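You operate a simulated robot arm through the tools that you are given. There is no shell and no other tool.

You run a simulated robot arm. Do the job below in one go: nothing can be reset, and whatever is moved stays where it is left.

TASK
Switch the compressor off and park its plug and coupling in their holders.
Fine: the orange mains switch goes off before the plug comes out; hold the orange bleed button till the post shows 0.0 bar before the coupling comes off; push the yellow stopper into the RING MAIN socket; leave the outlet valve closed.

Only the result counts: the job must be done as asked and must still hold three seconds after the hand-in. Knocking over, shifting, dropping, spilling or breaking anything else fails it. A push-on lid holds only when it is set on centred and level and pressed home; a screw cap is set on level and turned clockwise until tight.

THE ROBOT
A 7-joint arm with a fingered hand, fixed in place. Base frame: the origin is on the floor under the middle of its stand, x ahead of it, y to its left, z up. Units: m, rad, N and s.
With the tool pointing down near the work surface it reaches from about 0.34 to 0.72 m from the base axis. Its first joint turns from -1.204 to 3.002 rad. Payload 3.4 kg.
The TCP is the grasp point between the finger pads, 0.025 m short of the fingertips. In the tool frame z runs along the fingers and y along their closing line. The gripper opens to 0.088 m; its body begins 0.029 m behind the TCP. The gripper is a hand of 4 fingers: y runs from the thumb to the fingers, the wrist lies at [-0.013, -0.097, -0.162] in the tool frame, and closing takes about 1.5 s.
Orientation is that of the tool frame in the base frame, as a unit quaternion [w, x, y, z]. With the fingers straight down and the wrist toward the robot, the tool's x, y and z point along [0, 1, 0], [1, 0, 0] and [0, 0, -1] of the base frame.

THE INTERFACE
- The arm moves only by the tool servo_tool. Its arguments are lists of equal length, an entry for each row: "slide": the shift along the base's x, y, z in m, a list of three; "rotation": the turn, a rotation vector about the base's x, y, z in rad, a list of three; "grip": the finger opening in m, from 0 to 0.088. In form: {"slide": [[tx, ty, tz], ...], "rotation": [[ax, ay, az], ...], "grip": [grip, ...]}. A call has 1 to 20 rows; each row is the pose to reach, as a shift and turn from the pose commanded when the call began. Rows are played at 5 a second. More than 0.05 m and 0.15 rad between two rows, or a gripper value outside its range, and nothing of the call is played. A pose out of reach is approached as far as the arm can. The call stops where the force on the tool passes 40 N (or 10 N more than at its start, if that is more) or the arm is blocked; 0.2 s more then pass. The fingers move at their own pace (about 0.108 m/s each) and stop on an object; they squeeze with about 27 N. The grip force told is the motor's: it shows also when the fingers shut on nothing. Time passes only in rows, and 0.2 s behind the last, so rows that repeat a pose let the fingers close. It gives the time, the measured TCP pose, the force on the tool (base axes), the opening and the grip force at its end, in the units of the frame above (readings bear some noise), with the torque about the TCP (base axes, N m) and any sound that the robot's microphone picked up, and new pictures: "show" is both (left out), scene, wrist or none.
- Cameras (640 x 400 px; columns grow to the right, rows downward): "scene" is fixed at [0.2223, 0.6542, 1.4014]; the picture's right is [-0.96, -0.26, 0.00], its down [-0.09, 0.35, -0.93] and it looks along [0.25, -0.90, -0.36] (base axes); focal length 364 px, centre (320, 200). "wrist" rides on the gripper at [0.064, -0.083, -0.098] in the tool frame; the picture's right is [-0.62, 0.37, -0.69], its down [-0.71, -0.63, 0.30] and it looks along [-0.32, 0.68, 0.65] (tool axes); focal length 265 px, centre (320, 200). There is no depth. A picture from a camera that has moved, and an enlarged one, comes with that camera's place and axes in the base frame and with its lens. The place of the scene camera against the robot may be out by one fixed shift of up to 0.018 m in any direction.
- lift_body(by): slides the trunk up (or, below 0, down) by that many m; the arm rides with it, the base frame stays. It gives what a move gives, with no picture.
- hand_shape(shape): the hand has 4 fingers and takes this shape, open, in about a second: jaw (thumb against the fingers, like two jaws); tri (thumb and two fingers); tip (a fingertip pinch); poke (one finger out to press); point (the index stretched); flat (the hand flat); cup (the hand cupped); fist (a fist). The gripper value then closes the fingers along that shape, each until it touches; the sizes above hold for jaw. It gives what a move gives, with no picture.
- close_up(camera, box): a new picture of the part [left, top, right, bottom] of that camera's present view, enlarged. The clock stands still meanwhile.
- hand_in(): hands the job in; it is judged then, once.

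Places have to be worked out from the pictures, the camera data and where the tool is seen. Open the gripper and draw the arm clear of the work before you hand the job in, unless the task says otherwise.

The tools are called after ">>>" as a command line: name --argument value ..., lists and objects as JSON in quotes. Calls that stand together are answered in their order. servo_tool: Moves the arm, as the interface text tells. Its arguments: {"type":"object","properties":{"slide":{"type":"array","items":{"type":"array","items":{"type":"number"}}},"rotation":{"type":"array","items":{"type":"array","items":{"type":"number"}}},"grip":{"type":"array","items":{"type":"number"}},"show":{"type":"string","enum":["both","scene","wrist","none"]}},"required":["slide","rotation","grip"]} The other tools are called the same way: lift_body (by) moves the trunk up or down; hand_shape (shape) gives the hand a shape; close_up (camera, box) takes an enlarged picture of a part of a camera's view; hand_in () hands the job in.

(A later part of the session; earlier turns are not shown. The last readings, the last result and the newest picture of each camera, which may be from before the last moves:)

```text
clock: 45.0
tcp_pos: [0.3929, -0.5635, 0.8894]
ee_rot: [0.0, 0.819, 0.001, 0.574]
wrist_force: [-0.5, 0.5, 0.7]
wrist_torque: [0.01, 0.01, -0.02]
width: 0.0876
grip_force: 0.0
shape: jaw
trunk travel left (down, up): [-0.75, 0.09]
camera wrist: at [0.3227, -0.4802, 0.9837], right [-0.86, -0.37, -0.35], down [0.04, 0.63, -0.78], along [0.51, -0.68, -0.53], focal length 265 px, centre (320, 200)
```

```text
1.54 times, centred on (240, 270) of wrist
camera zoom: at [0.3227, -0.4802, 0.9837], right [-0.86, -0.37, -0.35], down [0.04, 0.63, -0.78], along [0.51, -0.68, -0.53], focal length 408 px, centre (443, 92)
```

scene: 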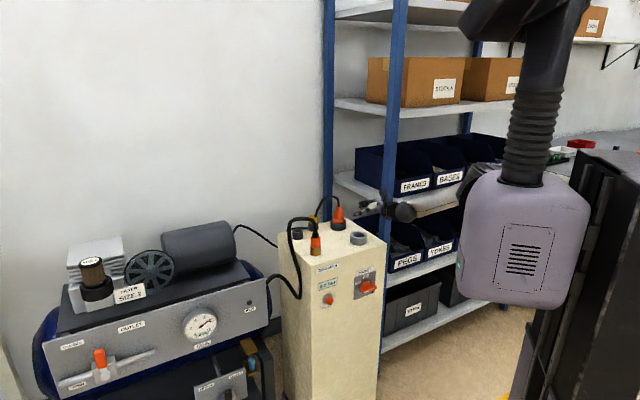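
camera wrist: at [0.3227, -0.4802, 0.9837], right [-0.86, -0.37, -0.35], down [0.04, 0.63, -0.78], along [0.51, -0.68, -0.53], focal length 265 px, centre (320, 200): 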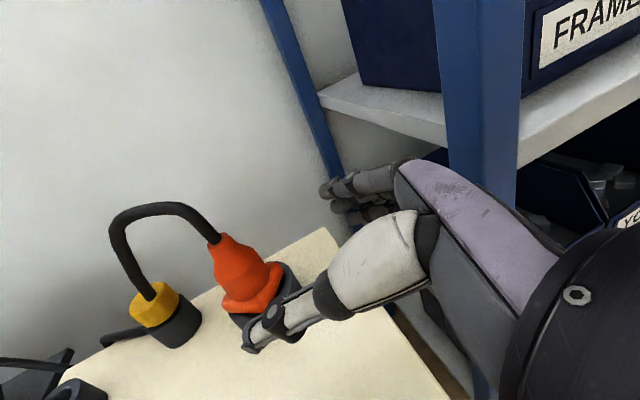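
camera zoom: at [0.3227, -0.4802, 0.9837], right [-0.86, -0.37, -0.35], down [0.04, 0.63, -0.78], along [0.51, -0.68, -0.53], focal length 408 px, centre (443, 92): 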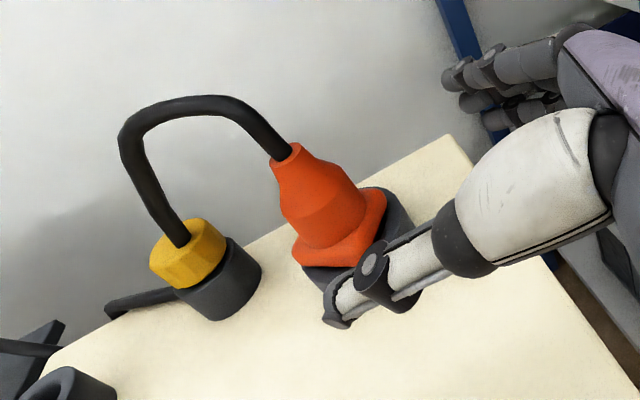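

The plug is parked upright. Next the coupling at (0.515, -0.354): I raise the trunk a bit for folding room, then swing over to stage the hand in front of it.

>>> lift_body --by 0.08

>>> servo_tool --slide '[[0.005, 0.035, -0.005], [0.01, 0.07, -0.01], [0.015, 0.105, -0.02], [0.02, 0.14, -0.03], [0.025, 0.175, -0.045], [0.03, 0.2095, -0.069]]' --rotation '[[0, 0, 0], [0, 0, 0], [0, 0, 0], [0, 0, 0], [0, 0, 0], [0, 0, 0]]' --grip '[0.088, 0.088, 0.088, 0.088, 0.08, 0.07]'

>>> close_up --camera "scene" --box '[280, 190, 380, 265]'

```text
clock: 46.1
tcp_pos: [0.3964, -0.564, 0.9683]
ee_rot: [0.0, 0.819, 0.001, 0.574]
wrist_force: [-0.2, 0.4, -0.9]
wrist_torque: [-0.03, 0.02, -0.06]
width: 0.088
grip_force: 0.0
shape: jaw
trunk travel left (down, up): [-0.83, 0.01]
```

```text
clock: 47.5
tcp_pos: [0.4282, -0.352, 0.8992]
ee_rot: [0.001, 0.818, 0.001, 0.575]
wrist_force: [0.6, -0.2, -0.7]
wrist_torque: [0.03, -0.04, -0.01]
width: 0.0701
grip_force: 0.0
shape: jaw
trunk travel left (down, up): [-0.83, 0.01]
camera wrist: at [0.3576, -0.2688, 0.9932], right [-0.86, -0.37, -0.35], down [0.04, 0.63, -0.78], along [0.5, -0.68, -0.53], focal length 265 px, centre (320, 200)
```

scene: 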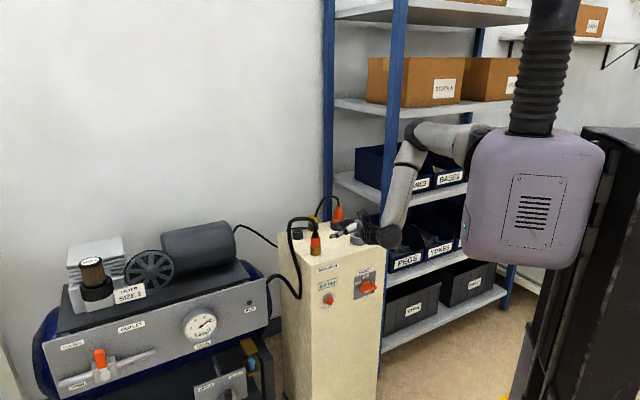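
wrist: 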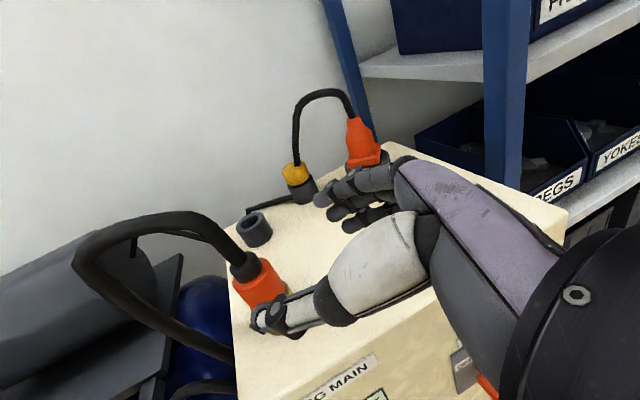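

```text
5.33 times, centred on (330, 228) of scene
camera zoom: at [0.2223, 0.6542, 1.4014], right [-0.96, -0.26, 0.0], down [-0.09, 0.35, -0.93], along [0.25, -0.9, -0.36], focal length 1939 px, centre (267, 53)
```

zoom: 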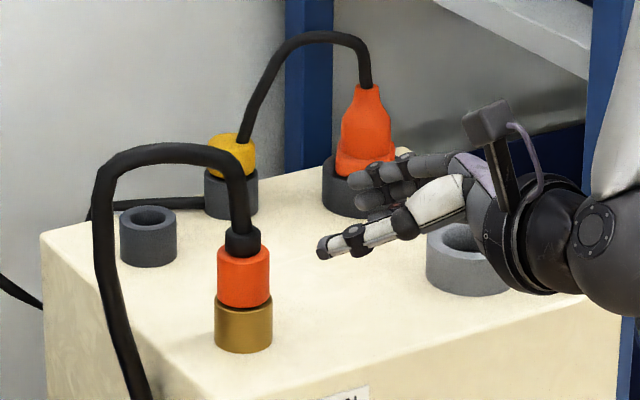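

The coupling's axis works out at about (0.516, -0.356) from both cameras. I lower to z≈0.84 and slide forward around it.

>>> servo_tool --slide '[[0, -0.002, -0.02], [0, -0.003, -0.04], [0, -0.004, -0.058], [0.02, -0.004, -0.059], [0.04, -0.004, -0.059], [0.055, -0.004, -0.059]]' --rotation '[[0, 0, 0], [0, 0, 0], [0, 0, 0], [0, 0, 0], [0, 0, 0], [0, 0, 0]]' --grip '[0.07, 0.07, 0.07, 0.07, 0.07, 0.07]'

>>> close_up --camera "scene" --box '[290, 200, 370, 260]'

>>> close_up --camera "wrist" --box '[200, 160, 400, 360]'

```text
clock: 49.0
tcp_pos: [0.4813, -0.3583, 0.8377]
ee_rot: [0.001, 0.819, 0.002, 0.574]
wrist_force: [-0.7, 0.2, -0.4]
wrist_torque: [-0.02, 0.01, 0.0]
width: 0.0703
grip_force: 0.1
shape: jaw
trunk travel left (down, up): [-0.83, 0.01]
camera wrist: at [0.4103, -0.2748, 0.9333], right [-0.86, -0.37, -0.35], down [0.04, 0.63, -0.78], along [0.5, -0.68, -0.53], focal length 265 px, centre (320, 200)
```

scene: 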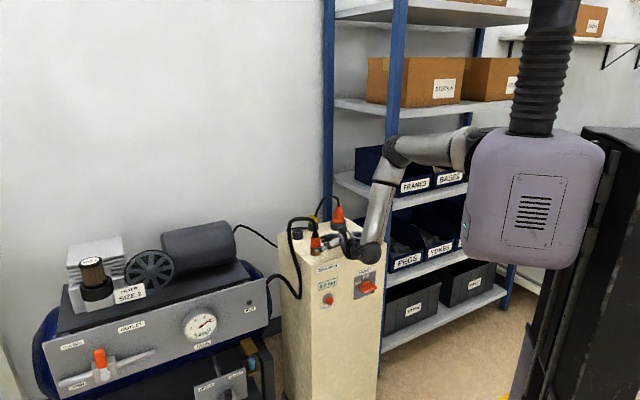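
wrist: 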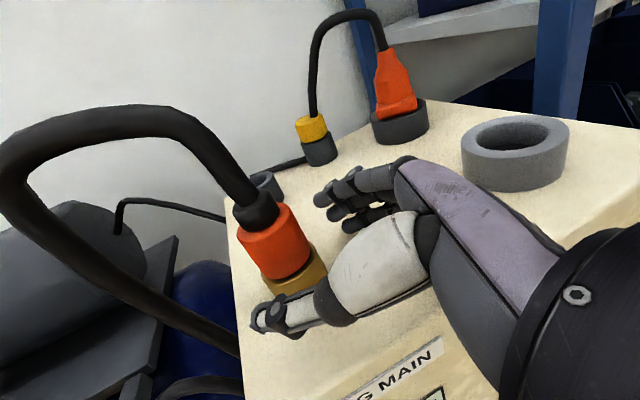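

```text
6.67 times, centred on (330, 230) of scene
camera zoom: at [0.2223, 0.6542, 1.4014], right [-0.96, -0.26, 0.0], down [-0.09, 0.35, -0.93], along [0.25, -0.9, -0.36], focal length 2424 px, centre (253, 0)
```

zoom: 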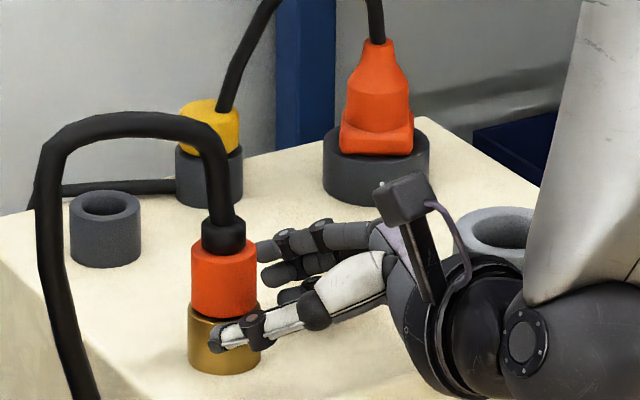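

```text
2.00 times, centred on (300, 260) of wrist
camera zoom: at [0.4103, -0.2748, 0.9333], right [-0.86, -0.37, -0.35], down [0.04, 0.63, -0.78], along [0.5, -0.68, -0.53], focal length 531 px, centre (360, 80)
```

zoom: 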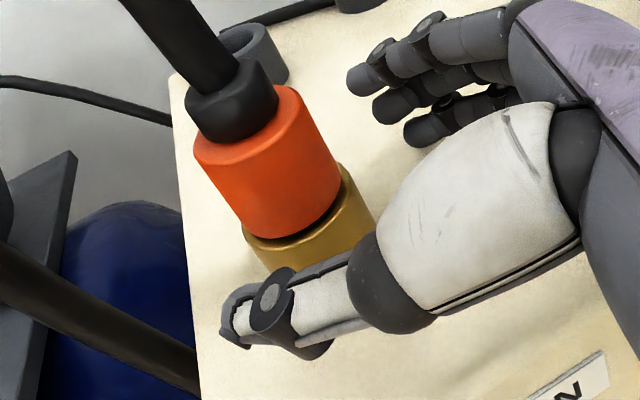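

Thumb and fingers straddle the orange collar at the right height. I move the last 3.4 cm and close.

>>> servo_tool --slide '[[0.012, 0.001, 0.001], [0.024, 0.001, 0.001], [0.034, 0.001, 0.001], [0.034, 0.001, 0.001], [0.034, 0.001, 0.001], [0.034, 0.001, 0.001], [0.034, 0.001, 0.001], [0.034, 0.001, 0.001], [0.034, 0.001, 0.001], [0.034, 0.001, 0.001]]' --rotation '[[0, 0, 0], [0, 0, 0], [0, 0, 0], [0, 0, 0], [0, 0, 0], [0, 0, 0], [0, 0, 0], [0, 0, 0], [0, 0, 0], [0, 0, 0]]' --grip '[0.07, 0.07, 0.07, 0.06, 0.05, 0.04, 0.02, 0.0, 0.0, 0.0]'

>>> close_up --camera "scene" --box '[290, 200, 370, 260]'

>>> close_up --camera "wrist" --box '[200, 160, 400, 360]'

```text
clock: 51.1
tcp_pos: [0.5169, -0.3593, 0.8398]
ee_rot: [-0.001, 0.819, 0.001, 0.574]
wrist_force: [5.5, -1.6, 0.1]
wrist_torque: [-0.04, -0.04, -0.08]
width: 0.0166
grip_force: 26.7
shape: jaw
trunk travel left (down, up): [-0.83, 0.01]
camera wrist: at [0.4451, -0.2748, 0.9349], right [-0.86, -0.37, -0.35], down [0.04, 0.63, -0.78], along [0.51, -0.68, -0.53], focal length 265 px, centre (320, 200)
```

scene: 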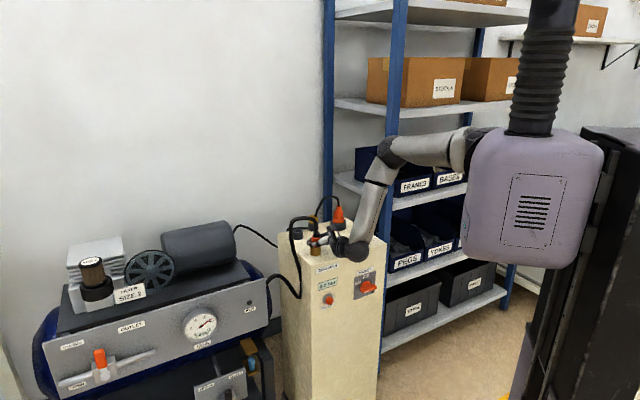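
wrist: 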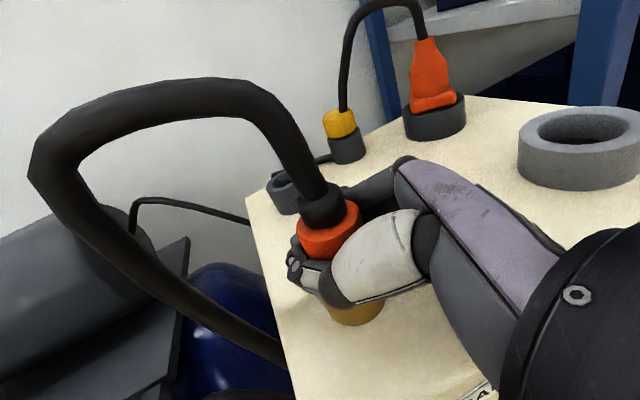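

```text
6.67 times, centred on (330, 230) of scene
camera zoom: at [0.2223, 0.6542, 1.4014], right [-0.96, -0.26, 0.0], down [-0.09, 0.35, -0.93], along [0.25, -0.9, -0.36], focal length 2424 px, centre (253, 0)
```

zoom: 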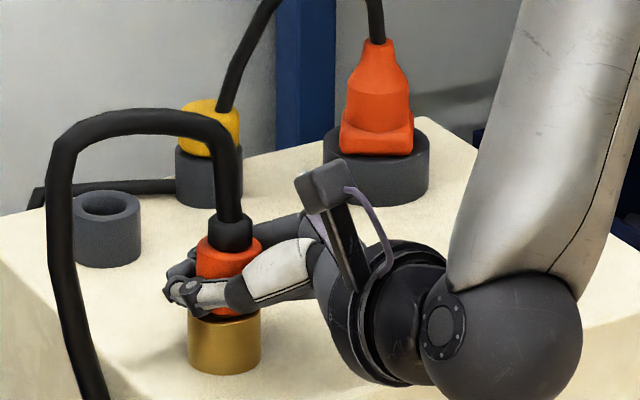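

```text
2.00 times, centred on (300, 260) of wrist
camera zoom: at [0.4451, -0.2748, 0.9349], right [-0.86, -0.37, -0.35], down [0.04, 0.63, -0.78], along [0.51, -0.68, -0.53], focal length 531 px, centre (360, 80)
```

zoom: 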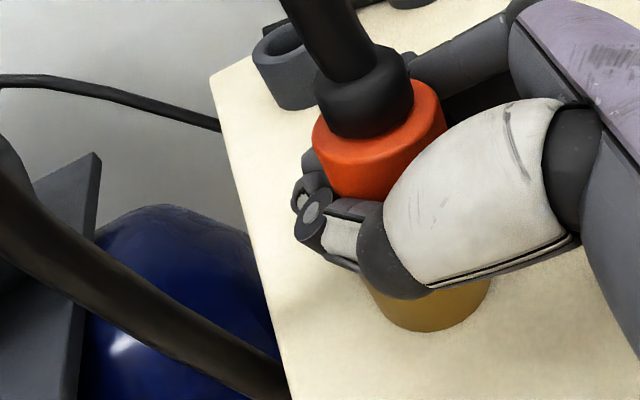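

The hand holds the orange collar. Before pulling I check that the post still shows 0.0 bar.

>>> close_up --camera "scene" --box '[300, 260, 380, 315]'

```text
7.27 times, centred on (340, 288) of scene
camera zoom: at [0.2223, 0.6542, 1.4014], right [-0.96, -0.26, 0.0], down [-0.09, 0.35, -0.93], along [0.25, -0.9, -0.36], focal length 2644 px, centre (174, -436)
```

zoom: 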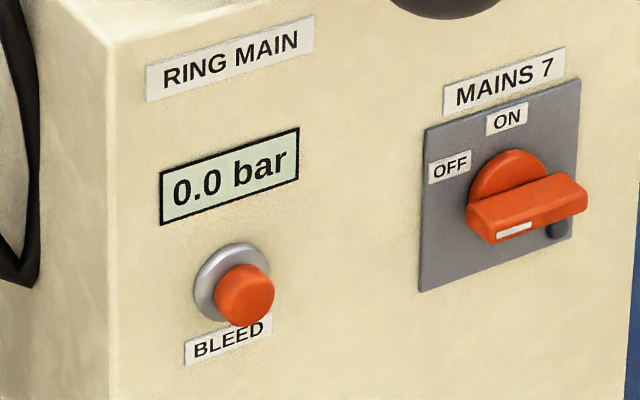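

The post reads 0.0 bar and the switch is at OFF, so I pull the coupling straight up.

>>> servo_tool --slide '[[0, 0, 0.004], [0, 0, 0.01], [0, 0, 0.018], [0, 0, 0.028], [0, 0, 0.04], [0, 0, 0.05], [0, 0, 0.06], [0, 0, 0.065]]' --rotation '[[0, 0, 0], [0, 0, 0], [0, 0, 0], [0, 0, 0], [0, 0, 0], [0, 0, 0], [0, 0, 0], [0, 0, 0]]' --grip '[0, 0, 0, 0, 0, 0, 0, 0]'

>>> close_up --camera "scene" --box '[280, 190, 360, 250]'

>>> close_up --camera "wrist" --box '[200, 160, 440, 400]'

```text
clock: 53.0
tcp_pos: [0.5142, -0.3576, 0.9032]
ee_rot: [0.0, 0.819, 0.001, 0.573]
wrist_force: [-0.5, 0.2, -0.9]
wrist_torque: [-0.04, -0.01, 0.01]
width: 0.0156
grip_force: 26.6
shape: jaw
trunk travel left (down, up): [-0.83, 0.01]
camera wrist: at [0.4415, -0.2733, 0.9991], right [-0.86, -0.37, -0.35], down [0.04, 0.63, -0.78], along [0.5, -0.68, -0.53], focal length 265 px, centre (320, 200)
```

scene: 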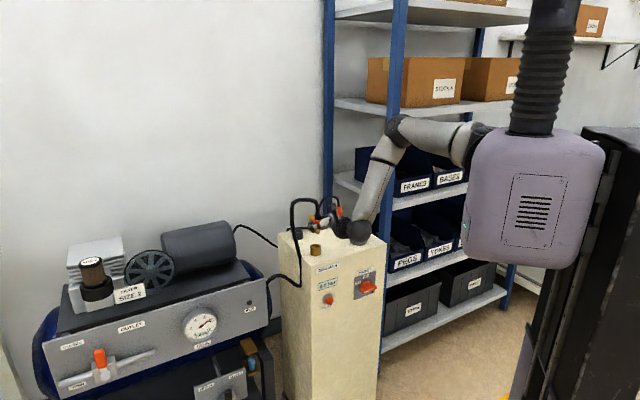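
wrist: 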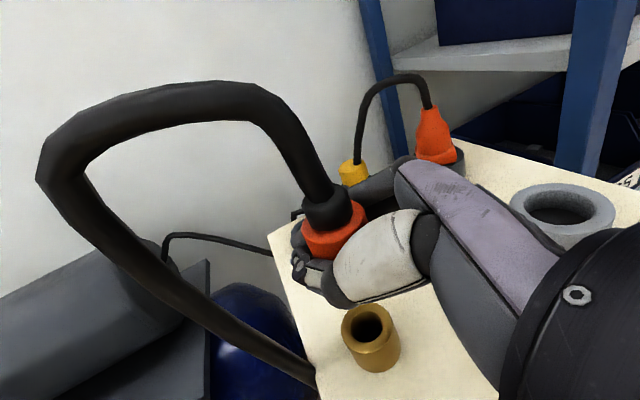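

```text
6.67 times, centred on (320, 220) of scene
camera zoom: at [0.2223, 0.6542, 1.4014], right [-0.96, -0.26, 0.0], down [-0.09, 0.35, -0.93], along [0.25, -0.9, -0.36], focal length 2424 px, centre (320, 67)
```

zoom: 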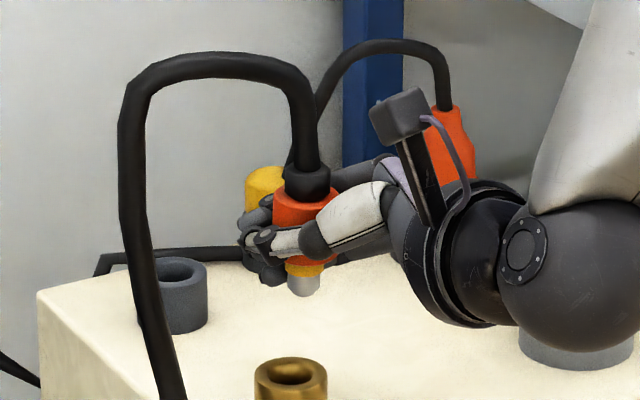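

```text
1.67 times, centred on (320, 280) of wrist
camera zoom: at [0.4415, -0.2733, 0.9991], right [-0.86, -0.37, -0.35], down [0.04, 0.63, -0.78], along [0.5, -0.68, -0.53], focal length 442 px, centre (320, 67)
```

zoom: 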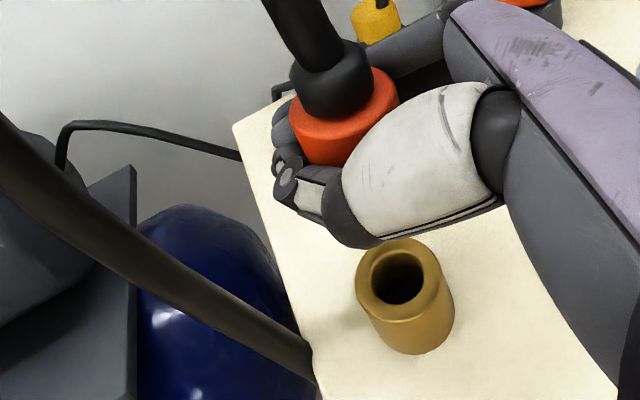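

The coupling is free; it has a slim silver nipple (~16–19 mm) under the collar. Its holder lies near (0.607, -0.45). I raise and carry it over, turning the hand 15° so the fingers keep away from the stopper.

>>> servo_tool --slide '[[0, 0, 0.03], [0.005, -0.005, 0.06], [0.02, -0.02, 0.08], [0.04, -0.038, 0.087], [0.06, -0.056, 0.087], [0.075, -0.07, 0.087], [0.086, -0.082, 0.087]]' --rotation '[[0, 0, 0], [0, 0, 0], [0, 0, -0.06], [0, 0, -0.12], [0, 0, -0.18], [0, 0, -0.23], [0, 0, -0.26]]' --grip '[0, 0, 0, 0, 0, 0, 0]'

```text
clock: 54.5
tcp_pos: [0.6017, -0.438, 0.9945]
ee_rot: [0.075, 0.812, -0.106, 0.569]
wrist_force: [0.2, 0.3, -1.2]
wrist_torque: [0.0, -0.03, -0.01]
width: 0.0154
grip_force: 27.0
shape: jaw
trunk travel left (down, up): [-0.83, 0.01]
camera wrist: at [0.5531, -0.3395, 1.0898], right [-0.93, -0.13, -0.35], down [0.2, 0.6, -0.78], along [0.31, -0.79, -0.53], focal length 265 px, centre (320, 200)
```

scene: 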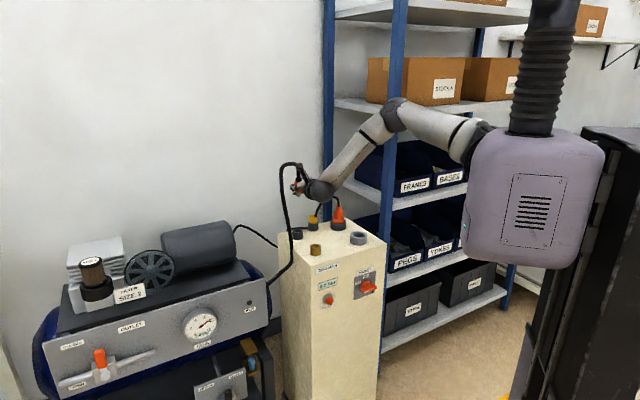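
wrist: 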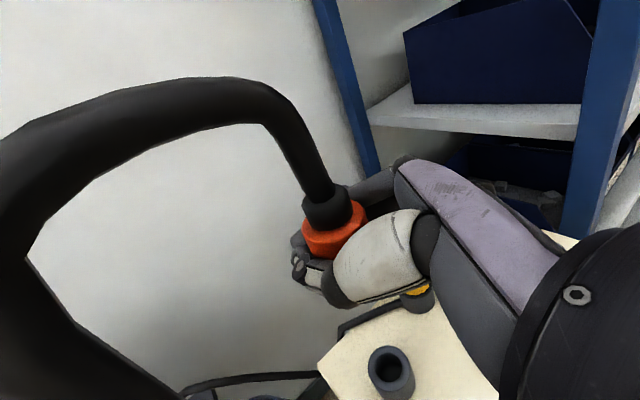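

Reached with no trouble. I lower the trunk 9 cm, which brings the coupling down near the holder with better reach.

>>> lift_body --by -0.09

>>> close_up --camera "scene" --box '[275, 180, 355, 250]'

>>> close_up --camera "wrist" --box '[240, 160, 480, 400]'

```text
clock: 55.8
tcp_pos: [0.6002, -0.4383, 0.9044]
ee_rot: [0.074, 0.811, -0.105, 0.57]
wrist_force: [-1.1, 0.4, -0.6]
wrist_torque: [0.02, 0.04, 0.01]
width: 0.0153
grip_force: 27.3
shape: jaw
trunk travel left (down, up): [-0.74, 0.1]
```

```text
5.71 times, centred on (315, 215) of scene
camera zoom: at [0.2223, 0.6542, 1.4014], right [-0.96, -0.26, 0.0], down [-0.09, 0.35, -0.93], along [0.25, -0.9, -0.36], focal length 2077 px, centre (349, 114)
```

zoom: 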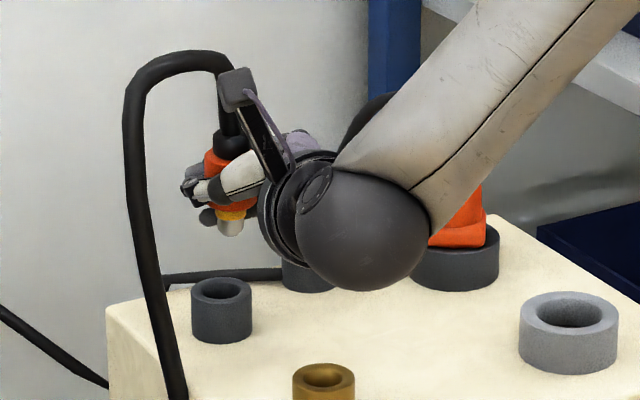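

```text
1.67 times, centred on (360, 280) of wrist
camera zoom: at [0.5523, -0.3391, 1.0], right [-0.93, -0.14, -0.35], down [0.2, 0.6, -0.78], along [0.31, -0.79, -0.53], focal length 442 px, centre (253, 67)
```

zoom: 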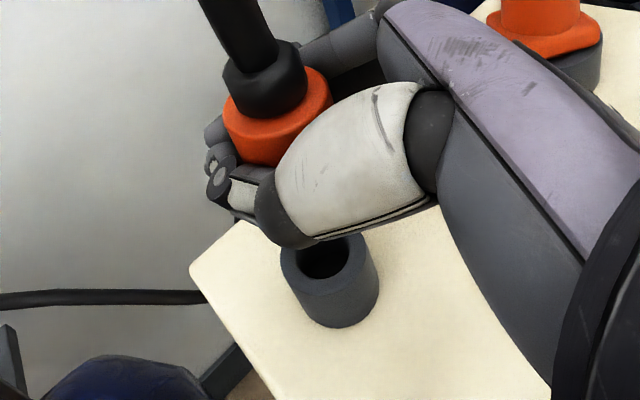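

Scene and wrist views say the coupling must move about (+11, -10) mm to be over its holder. I shift and lower 2.5 cm, then compare again.

>>> servo_tool --slide '[[0.0055, -0.005, 0], [0.011, -0.01, 0], [0.011, -0.01, -0.008], [0.011, -0.01, -0.016], [0.011, -0.01, -0.025], [0.011, -0.01, -0.025]]' --rotation '[[0, 0, 0], [0, 0, 0], [0, 0, 0], [0, 0, 0], [0, 0, 0], [0, 0, 0]]' --grip '[0, 0, 0, 0, 0, 0]'

>>> close_up --camera "scene" --box '[285, 205, 325, 245]'

>>> close_up --camera "wrist" --box '[260, 180, 440, 360]'

```text
clock: 57.2
tcp_pos: [0.6106, -0.4489, 0.8806]
ee_rot: [0.073, 0.812, -0.104, 0.57]
wrist_force: [-0.1, 0.4, -1.0]
wrist_torque: [0.0, -0.02, -0.02]
width: 0.0155
grip_force: 27.2
shape: jaw
trunk travel left (down, up): [-0.74, 0.1]
camera wrist: at [0.5638, -0.3499, 0.9751], right [-0.93, -0.14, -0.35], down [0.2, 0.6, -0.78], along [0.31, -0.79, -0.53], focal length 265 px, centre (320, 200)
```

scene: 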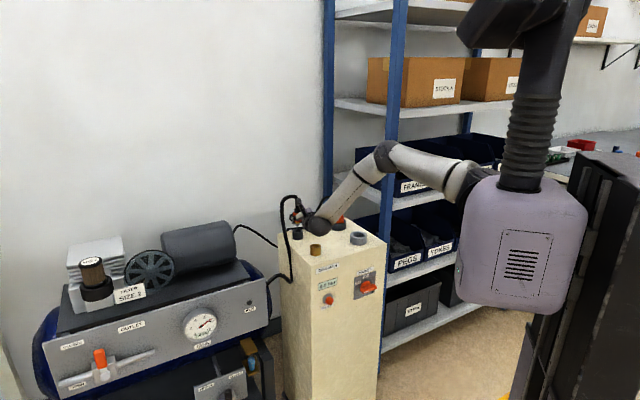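
wrist: 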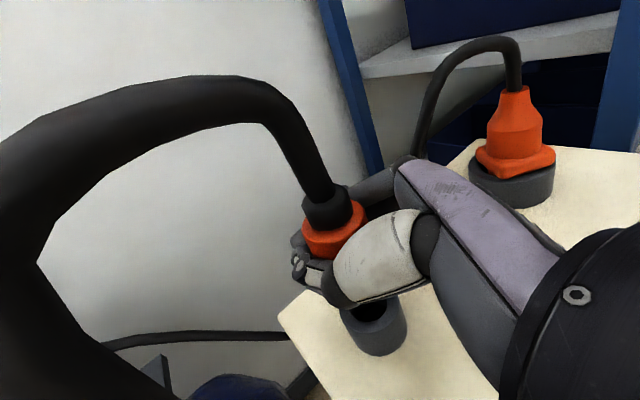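

```text
10.00 times, centred on (305, 225) of scene
camera zoom: at [0.2223, 0.6542, 1.4014], right [-0.96, -0.26, 0.0], down [-0.09, 0.35, -0.93], along [0.25, -0.9, -0.36], focal length 3635 px, centre (470, -50)
```

zoom: 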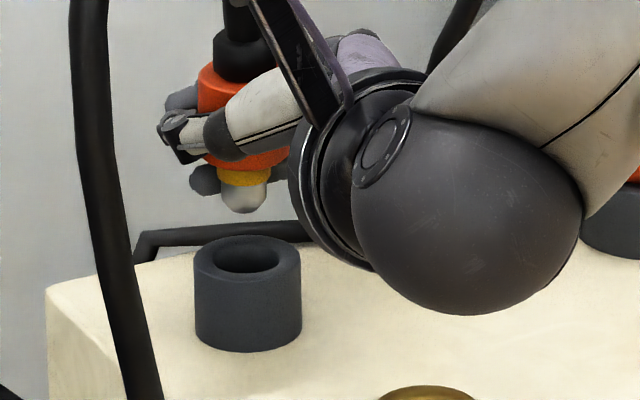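

```text
2.22 times, centred on (350, 270) of wrist
camera zoom: at [0.5638, -0.3499, 0.9751], right [-0.93, -0.14, -0.35], down [0.2, 0.6, -0.78], along [0.31, -0.79, -0.53], focal length 590 px, centre (253, 44)
```

zoom: 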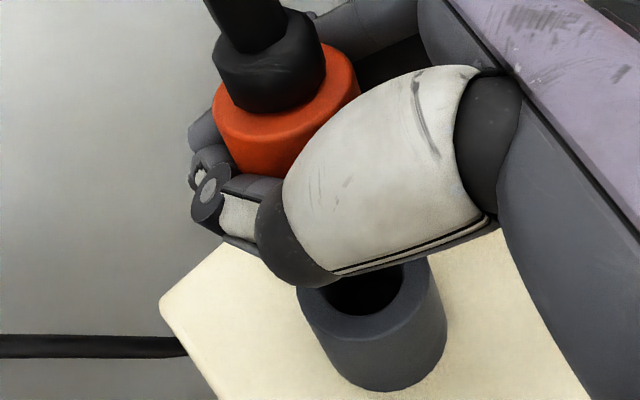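

Stereo puts the hole at about (0.603, -0.445, 0.821) and the nipple within ~3 mm of it. I lower 1.4 cm more so the height ambiguity disappears, then compare directly.

>>> servo_tool --slide '[[0.0005, -0.001, -0.005], [0.001, -0.001, -0.01], [0.001, -0.001, -0.014], [0.001, -0.001, -0.014]]' --rotation '[[0, 0, 0], [0, 0, 0], [0, 0, 0], [0, 0, 0]]' --grip '[0, 0, 0, 0]' --show "wrist"

>>> close_up --camera "scene" --box '[290, 212, 320, 242]'

>>> close_up --camera "wrist" --box '[270, 220, 430, 380]'

```text
clock: 58.2
tcp_pos: [0.6133, -0.4513, 0.8672]
ee_rot: [0.074, 0.812, -0.105, 0.57]
wrist_force: [-0.6, 0.0, -1.3]
wrist_torque: [-0.02, -0.04, 0.03]
width: 0.0156
grip_force: 27.0
shape: jaw
trunk travel left (down, up): [-0.74, 0.1]
camera wrist: at [0.5647, -0.3508, 0.9612], right [-0.93, -0.14, -0.35], down [0.2, 0.6, -0.78], along [0.31, -0.79, -0.53], focal length 265 px, centre (320, 200)
```

wrist: 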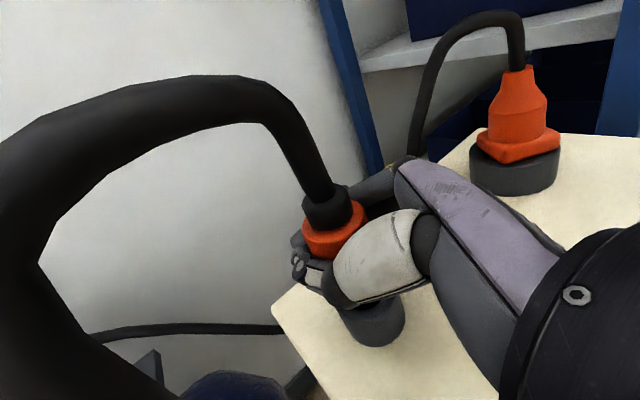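

```text
13.33 times, centred on (305, 227) of scene
camera zoom: at [0.2223, 0.6542, 1.4014], right [-0.96, -0.26, 0.0], down [-0.09, 0.35, -0.93], along [0.25, -0.9, -0.36], focal length 4847 px, centre (520, -160)
```

zoom: 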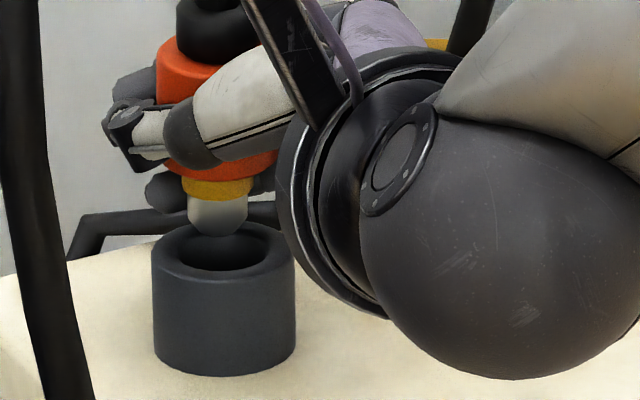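

```text
2.50 times, centred on (350, 300) of wrist
camera zoom: at [0.5647, -0.3508, 0.9612], right [-0.93, -0.14, -0.35], down [0.2, 0.6, -0.78], along [0.31, -0.79, -0.53], focal length 664 px, centre (245, -50)
```

zoom: 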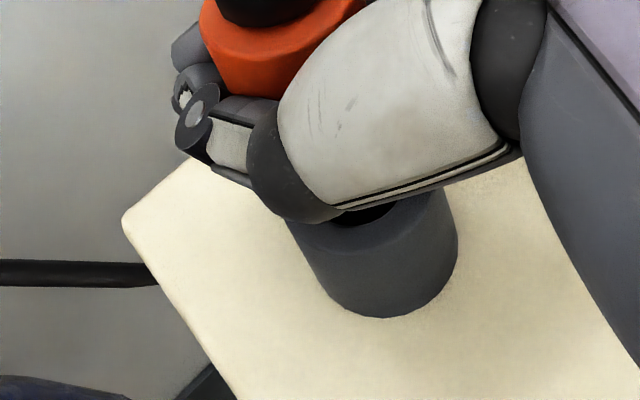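

In the scene view the nipple tip is ~1.5 mm left of the bore centre and otherwise over it. I shift -1.5 mm in x and lower gently.

>>> servo_tool --slide '[[-0.0015, 0, 0], [-0.0015, 0, -0.004], [-0.0015, 0, -0.008], [-0.0015, 0, -0.012]]' --rotation '[[0, 0, 0], [0, 0, 0], [0, 0, 0], [0, 0, 0]]' --grip '[0, 0, 0, 0]' --show "wrist"

>>> close_up --camera "scene" --box '[290, 212, 320, 242]'

```text
clock: 59.2
tcp_pos: [0.6096, -0.4485, 0.8579]
ee_rot: [0.076, 0.809, -0.104, 0.574]
wrist_force: [2.2, -4.1, 16.3]
wrist_torque: [-0.14, -0.24, -0.07]
width: 0.0153
grip_force: 26.7
shape: jaw
trunk travel left (down, up): [-0.74, 0.1]
camera wrist: at [0.5615, -0.3497, 0.9525], right [-0.93, -0.14, -0.35], down [0.21, 0.59, -0.78], along [0.32, -0.79, -0.52], focal length 265 px, centre (320, 200)
```

wrist: 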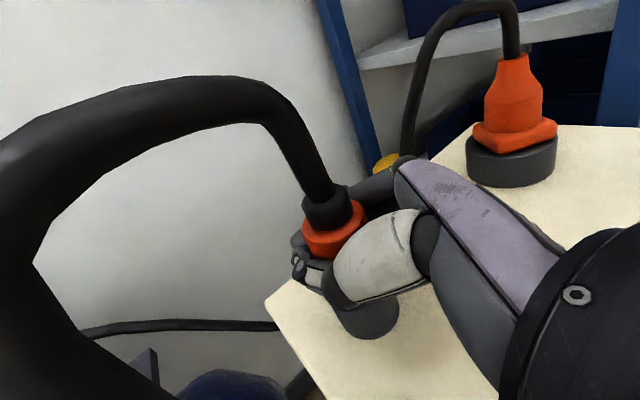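

```text
13.33 times, centred on (305, 227) of scene
camera zoom: at [0.2223, 0.6542, 1.4014], right [-0.96, -0.26, 0.0], down [-0.09, 0.35, -0.93], along [0.25, -0.9, -0.36], focal length 4847 px, centre (520, -160)
```

zoom: 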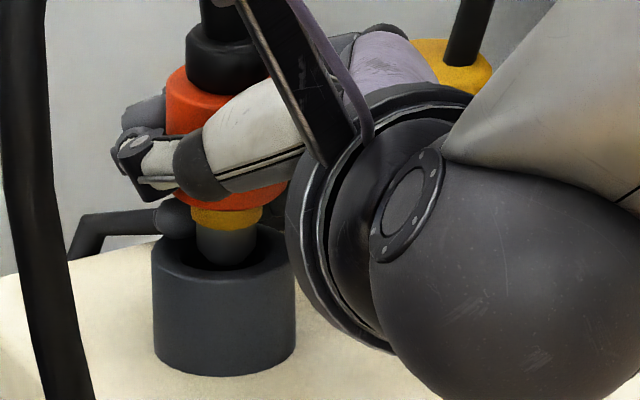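

Contact of 16 N with a side force of -4 N in y: the tip is on the near (+y) edge of the bore. I lift 8 mm, shift (+2.5, -5) mm and lower again.

>>> servo_tool --slide '[[0, 0, 0.005], [0, 0, 0.01], [0.0025, -0.005, 0.01], [0.0025, -0.005, 0.006]]' --rotation '[[0, 0, 0], [0, 0, 0], [0, 0, 0], [0, 0, 0]]' --grip '[0, 0, 0, 0]' --show "wrist"

>>> close_up --camera "scene" --box '[290, 212, 320, 242]'

>>> close_up --camera "wrist" --box '[270, 220, 430, 380]'

```text
clock: 60.2
tcp_pos: [0.6117, -0.4537, 0.8591]
ee_rot: [0.074, 0.812, -0.105, 0.569]
wrist_force: [-0.7, 0.3, 0.1]
wrist_torque: [0.0, 0.01, -0.01]
width: 0.0151
grip_force: 27.2
shape: jaw
trunk travel left (down, up): [-0.74, 0.1]
camera wrist: at [0.5646, -0.3557, 0.9547], right [-0.93, -0.14, -0.35], down [0.2, 0.6, -0.78], along [0.31, -0.79, -0.53], focal length 265 px, centre (320, 200)
```

wrist: 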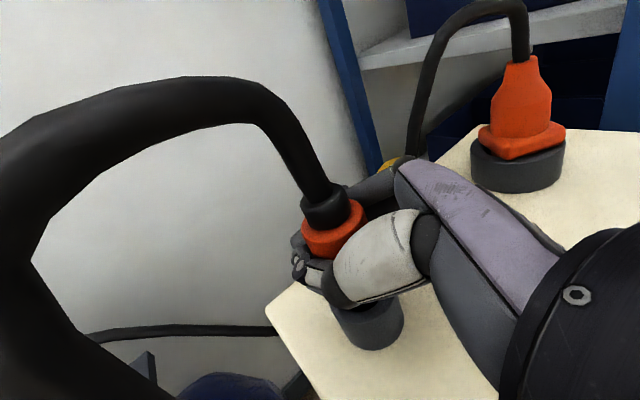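

```text
13.33 times, centred on (305, 227) of scene
camera zoom: at [0.2223, 0.6542, 1.4014], right [-0.96, -0.26, 0.0], down [-0.09, 0.35, -0.93], along [0.25, -0.9, -0.36], focal length 4847 px, centre (520, -160)
```

zoom: 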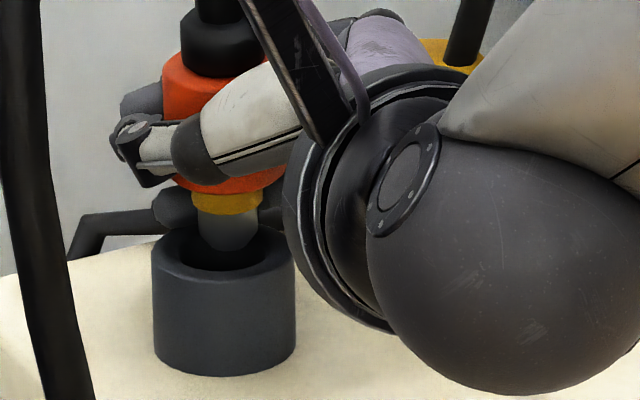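

```text
2.50 times, centred on (350, 300) of wrist
camera zoom: at [0.5646, -0.3557, 0.9547], right [-0.93, -0.14, -0.35], down [0.2, 0.6, -0.78], along [0.31, -0.79, -0.53], focal length 664 px, centre (245, -50)
```

zoom: 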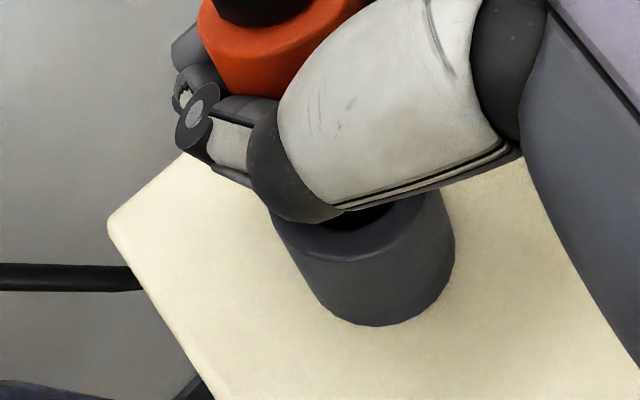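

No contact now; the tip sits slightly right of the bore centre. I shift +2 mm in x and lower in small steps.

>>> servo_tool --slide '[[0.002, 0.0005, 0], [0.002, 0.0005, -0.003], [0.002, 0.0005, -0.006], [0.002, 0.0005, -0.009]]' --rotation '[[0, 0, 0], [0, 0, 0], [0, 0, 0], [0, 0, 0]]' --grip '[0, 0, 0, 0]' --show "none"

>>> close_up --camera "scene" --box '[290, 212, 320, 242]'

```text
clock: 61.2
tcp_pos: [0.6122, -0.4528, 0.856]
ee_rot: [0.077, 0.809, -0.104, 0.573]
wrist_force: [1.5, -3.2, 22.7]
wrist_torque: [-0.13, -0.21, -0.01]
width: 0.015
grip_force: 27.3
shape: jaw
trunk travel left (down, up): [-0.74, 0.1]
```

```text
13.33 times, centred on (305, 227) of scene
camera zoom: at [0.2223, 0.6542, 1.4014], right [-0.96, -0.26, 0.0], down [-0.09, 0.35, -0.93], along [0.25, -0.9, -0.36], focal length 4847 px, centre (520, -160)
```

zoom: 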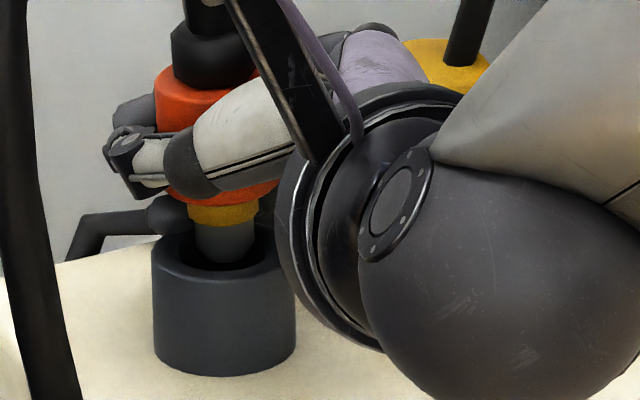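

The readings fit the lower fingertip, curled under the collar, resting on the holder's rim while the nipple is just inside the bore. I ease off the preload and loosen the grip slightly so the coupling can settle, then look.

>>> servo_tool --slide '[[0, 0, 0.003], [0, 0, 0.004], [0, 0, 0.004], [0, 0, 0.004], [0, 0, 0.004]]' --rotation '[[0, 0, 0], [0, 0, 0], [0, 0, 0], [0, 0, 0], [0, 0, 0]]' --grip '[0, 0, 0.018, 0.022, 0.024]' --show "wrist"

>>> close_up --camera "scene" --box '[290, 212, 320, 242]'

>>> close_up --camera "wrist" --box '[250, 180, 430, 360]'

```text
clock: 62.4
tcp_pos: [0.6137, -0.4496, 0.8554]
ee_rot: [0.074, 0.812, -0.104, 0.569]
wrist_force: [5.8, 7.4, 15.1]
wrist_torque: [0.06, -0.22, 0.06]
width: 0.0239
grip_force: 0.1
shape: jaw
trunk travel left (down, up): [-0.74, 0.1]
camera wrist: at [0.5666, -0.3504, 0.9508], right [-0.93, -0.14, -0.35], down [0.2, 0.6, -0.78], along [0.31, -0.79, -0.53], focal length 265 px, centre (320, 200)
```

wrist: 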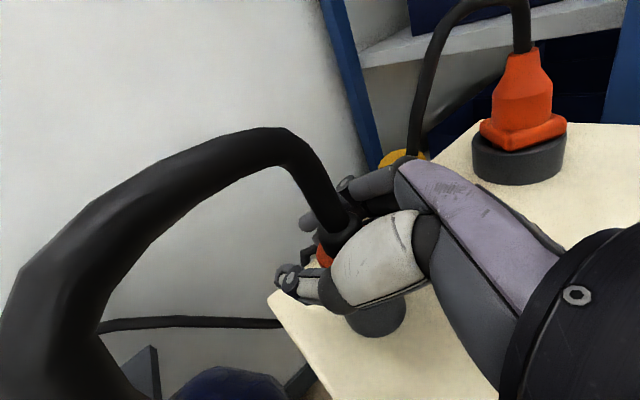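

```text
13.33 times, centred on (305, 227) of scene
camera zoom: at [0.2223, 0.6542, 1.4014], right [-0.96, -0.26, 0.0], down [-0.09, 0.35, -0.93], along [0.25, -0.9, -0.36], focal length 4847 px, centre (520, -160)
```

zoom: 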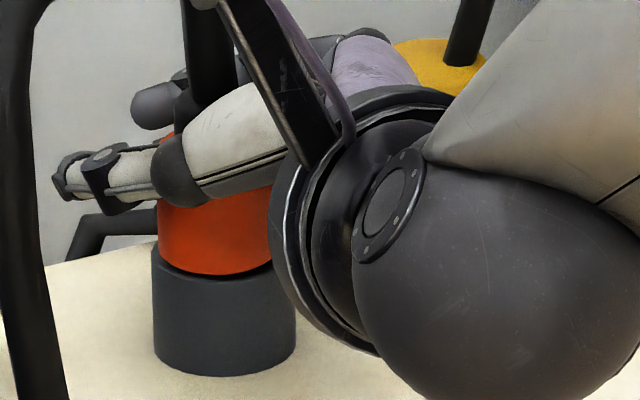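

```text
2.22 times, centred on (340, 270) of wrist
camera zoom: at [0.5666, -0.3504, 0.9508], right [-0.93, -0.14, -0.35], down [0.2, 0.6, -0.78], along [0.31, -0.79, -0.53], focal length 590 px, centre (276, 44)
```

zoom: 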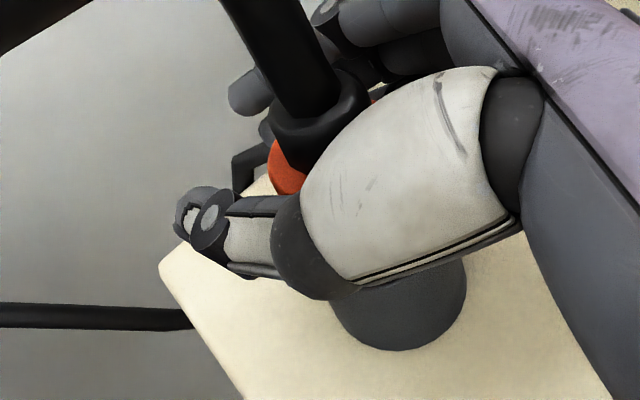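

The coupling has dropped home: its orange collar sits on the holder rim. I open the hand a little more to free it, watching the force.

>>> servo_tool --slide '[[0, 0, 0.001], [0, 0, 0.002], [0, 0, 0.003], [0, 0, 0.003]]' --rotation '[[0, 0, 0], [0, 0, 0], [0, 0, 0], [0, 0, 0]]' --grip '[0.032, 0.042, 0.05, 0.05]' --show "wrist"

>>> close_up --camera "scene" --box '[285, 205, 335, 245]'

>>> close_up --camera "wrist" --box '[230, 140, 450, 360]'

```text
clock: 63.4
tcp_pos: [0.6149, -0.4533, 0.8572]
ee_rot: [0.075, 0.812, -0.106, 0.569]
wrist_force: [-0.4, 0.0, -0.2]
wrist_torque: [0.01, 0.02, 0.01]
width: 0.0492
grip_force: 0.0
shape: jaw
trunk travel left (down, up): [-0.74, 0.1]
camera wrist: at [0.5669, -0.3542, 0.9526], right [-0.93, -0.14, -0.35], down [0.2, 0.6, -0.78], along [0.31, -0.79, -0.53], focal length 265 px, centre (320, 200)
```

wrist: 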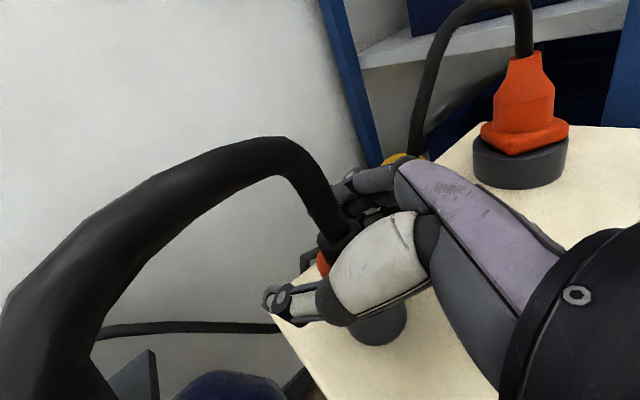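

```text
10.00 times, centred on (310, 225) of scene
camera zoom: at [0.2223, 0.6542, 1.4014], right [-0.96, -0.26, 0.0], down [-0.09, 0.35, -0.93], along [0.25, -0.9, -0.36], focal length 3635 px, centre (420, -50)
```

zoom: 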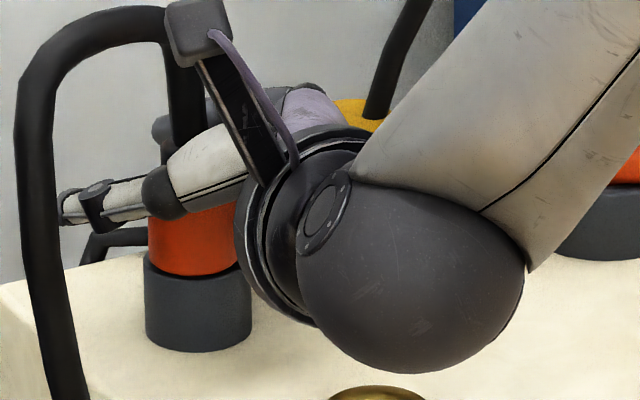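

```text
1.82 times, centred on (340, 250) of wrist
camera zoom: at [0.5669, -0.3542, 0.9526], right [-0.93, -0.14, -0.35], down [0.2, 0.6, -0.78], along [0.31, -0.79, -0.53], focal length 483 px, centre (284, 109)
```

zoom: 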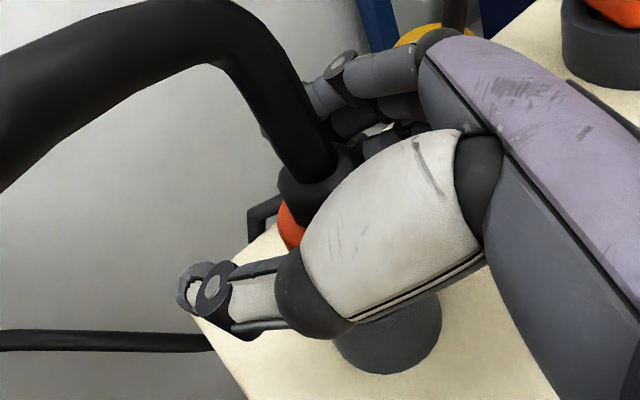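

The hand is free of load and the coupling stands in its holder. I centre the opening on it and back out along the hand's own heading.

>>> servo_tool --slide '[[0.001, 0.0045, 0], [-0.018, 0.0095, 0.001], [-0.038, 0.0147, 0.002], [-0.057, 0.02, 0.004], [-0.077, 0.025, 0.006], [-0.09, 0.03, 0.02]]' --rotation '[[0, 0, 0], [0, 0, 0], [0, 0, 0], [0, 0, 0], [0, 0, 0], [0, 0, 0]]' --grip '[0.058, 0.058, 0.058, 0.058, 0.058, 0.07]'

>>> close_up --camera "scene" --box '[280, 190, 370, 260]'

>>> close_up --camera "wrist" --box '[180, 120, 460, 400]'

```text
clock: 64.8
tcp_pos: [0.5258, -0.423, 0.8796]
ee_rot: [0.075, 0.812, -0.106, 0.569]
wrist_force: [-0.5, 0.0, -0.7]
wrist_torque: [-0.01, -0.01, 0.03]
width: 0.0698
grip_force: 0.0
shape: jaw
trunk travel left (down, up): [-0.74, 0.1]
camera wrist: at [0.4769, -0.3246, 0.9741], right [-0.93, -0.14, -0.35], down [0.2, 0.6, -0.78], along [0.31, -0.79, -0.53], focal length 265 px, centre (320, 200)
```

scene: 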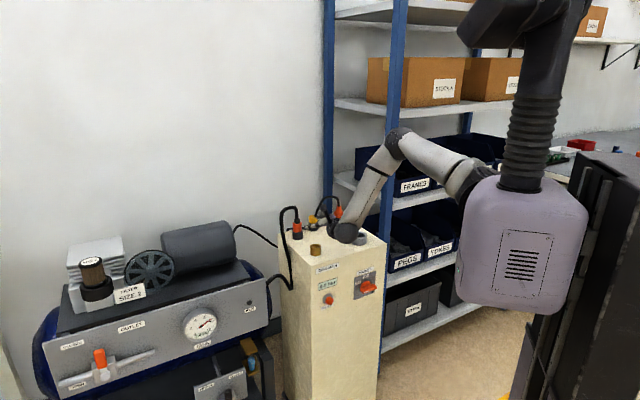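
wrist: 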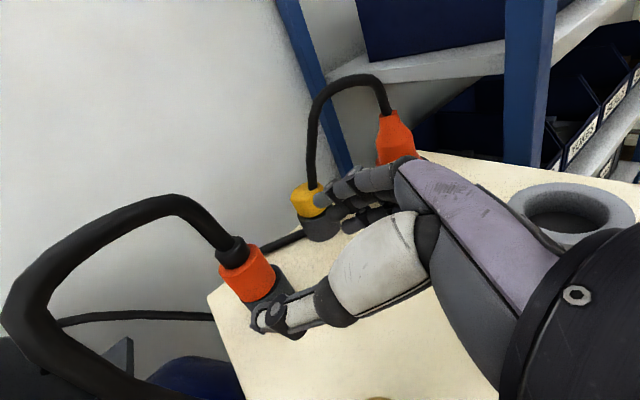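

```text
5.71 times, centred on (325, 225) of scene
camera zoom: at [0.2223, 0.6542, 1.4014], right [-0.96, -0.26, 0.0], down [-0.09, 0.35, -0.93], along [0.25, -0.9, -0.36], focal length 2077 px, centre (291, 57)
```

zoom: 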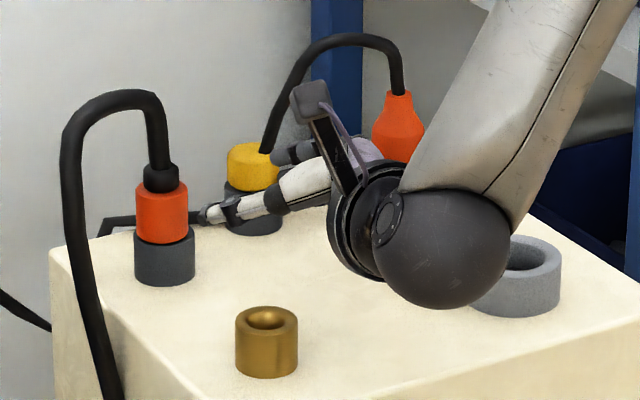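

```text
1.43 times, centred on (320, 260) of wrist
camera zoom: at [0.4769, -0.3246, 0.9741], right [-0.93, -0.14, -0.35], down [0.2, 0.6, -0.78], along [0.31, -0.79, -0.53], focal length 379 px, centre (320, 114)
```

zoom: 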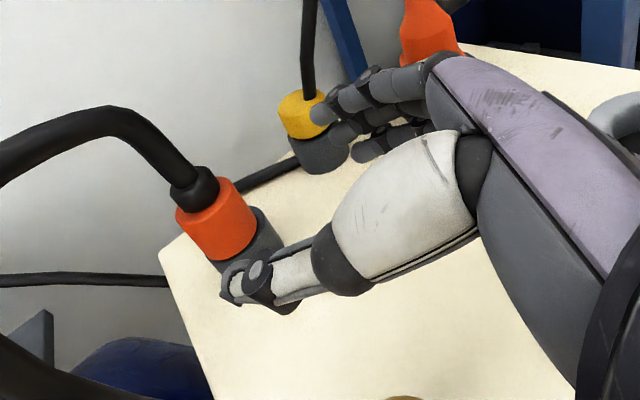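

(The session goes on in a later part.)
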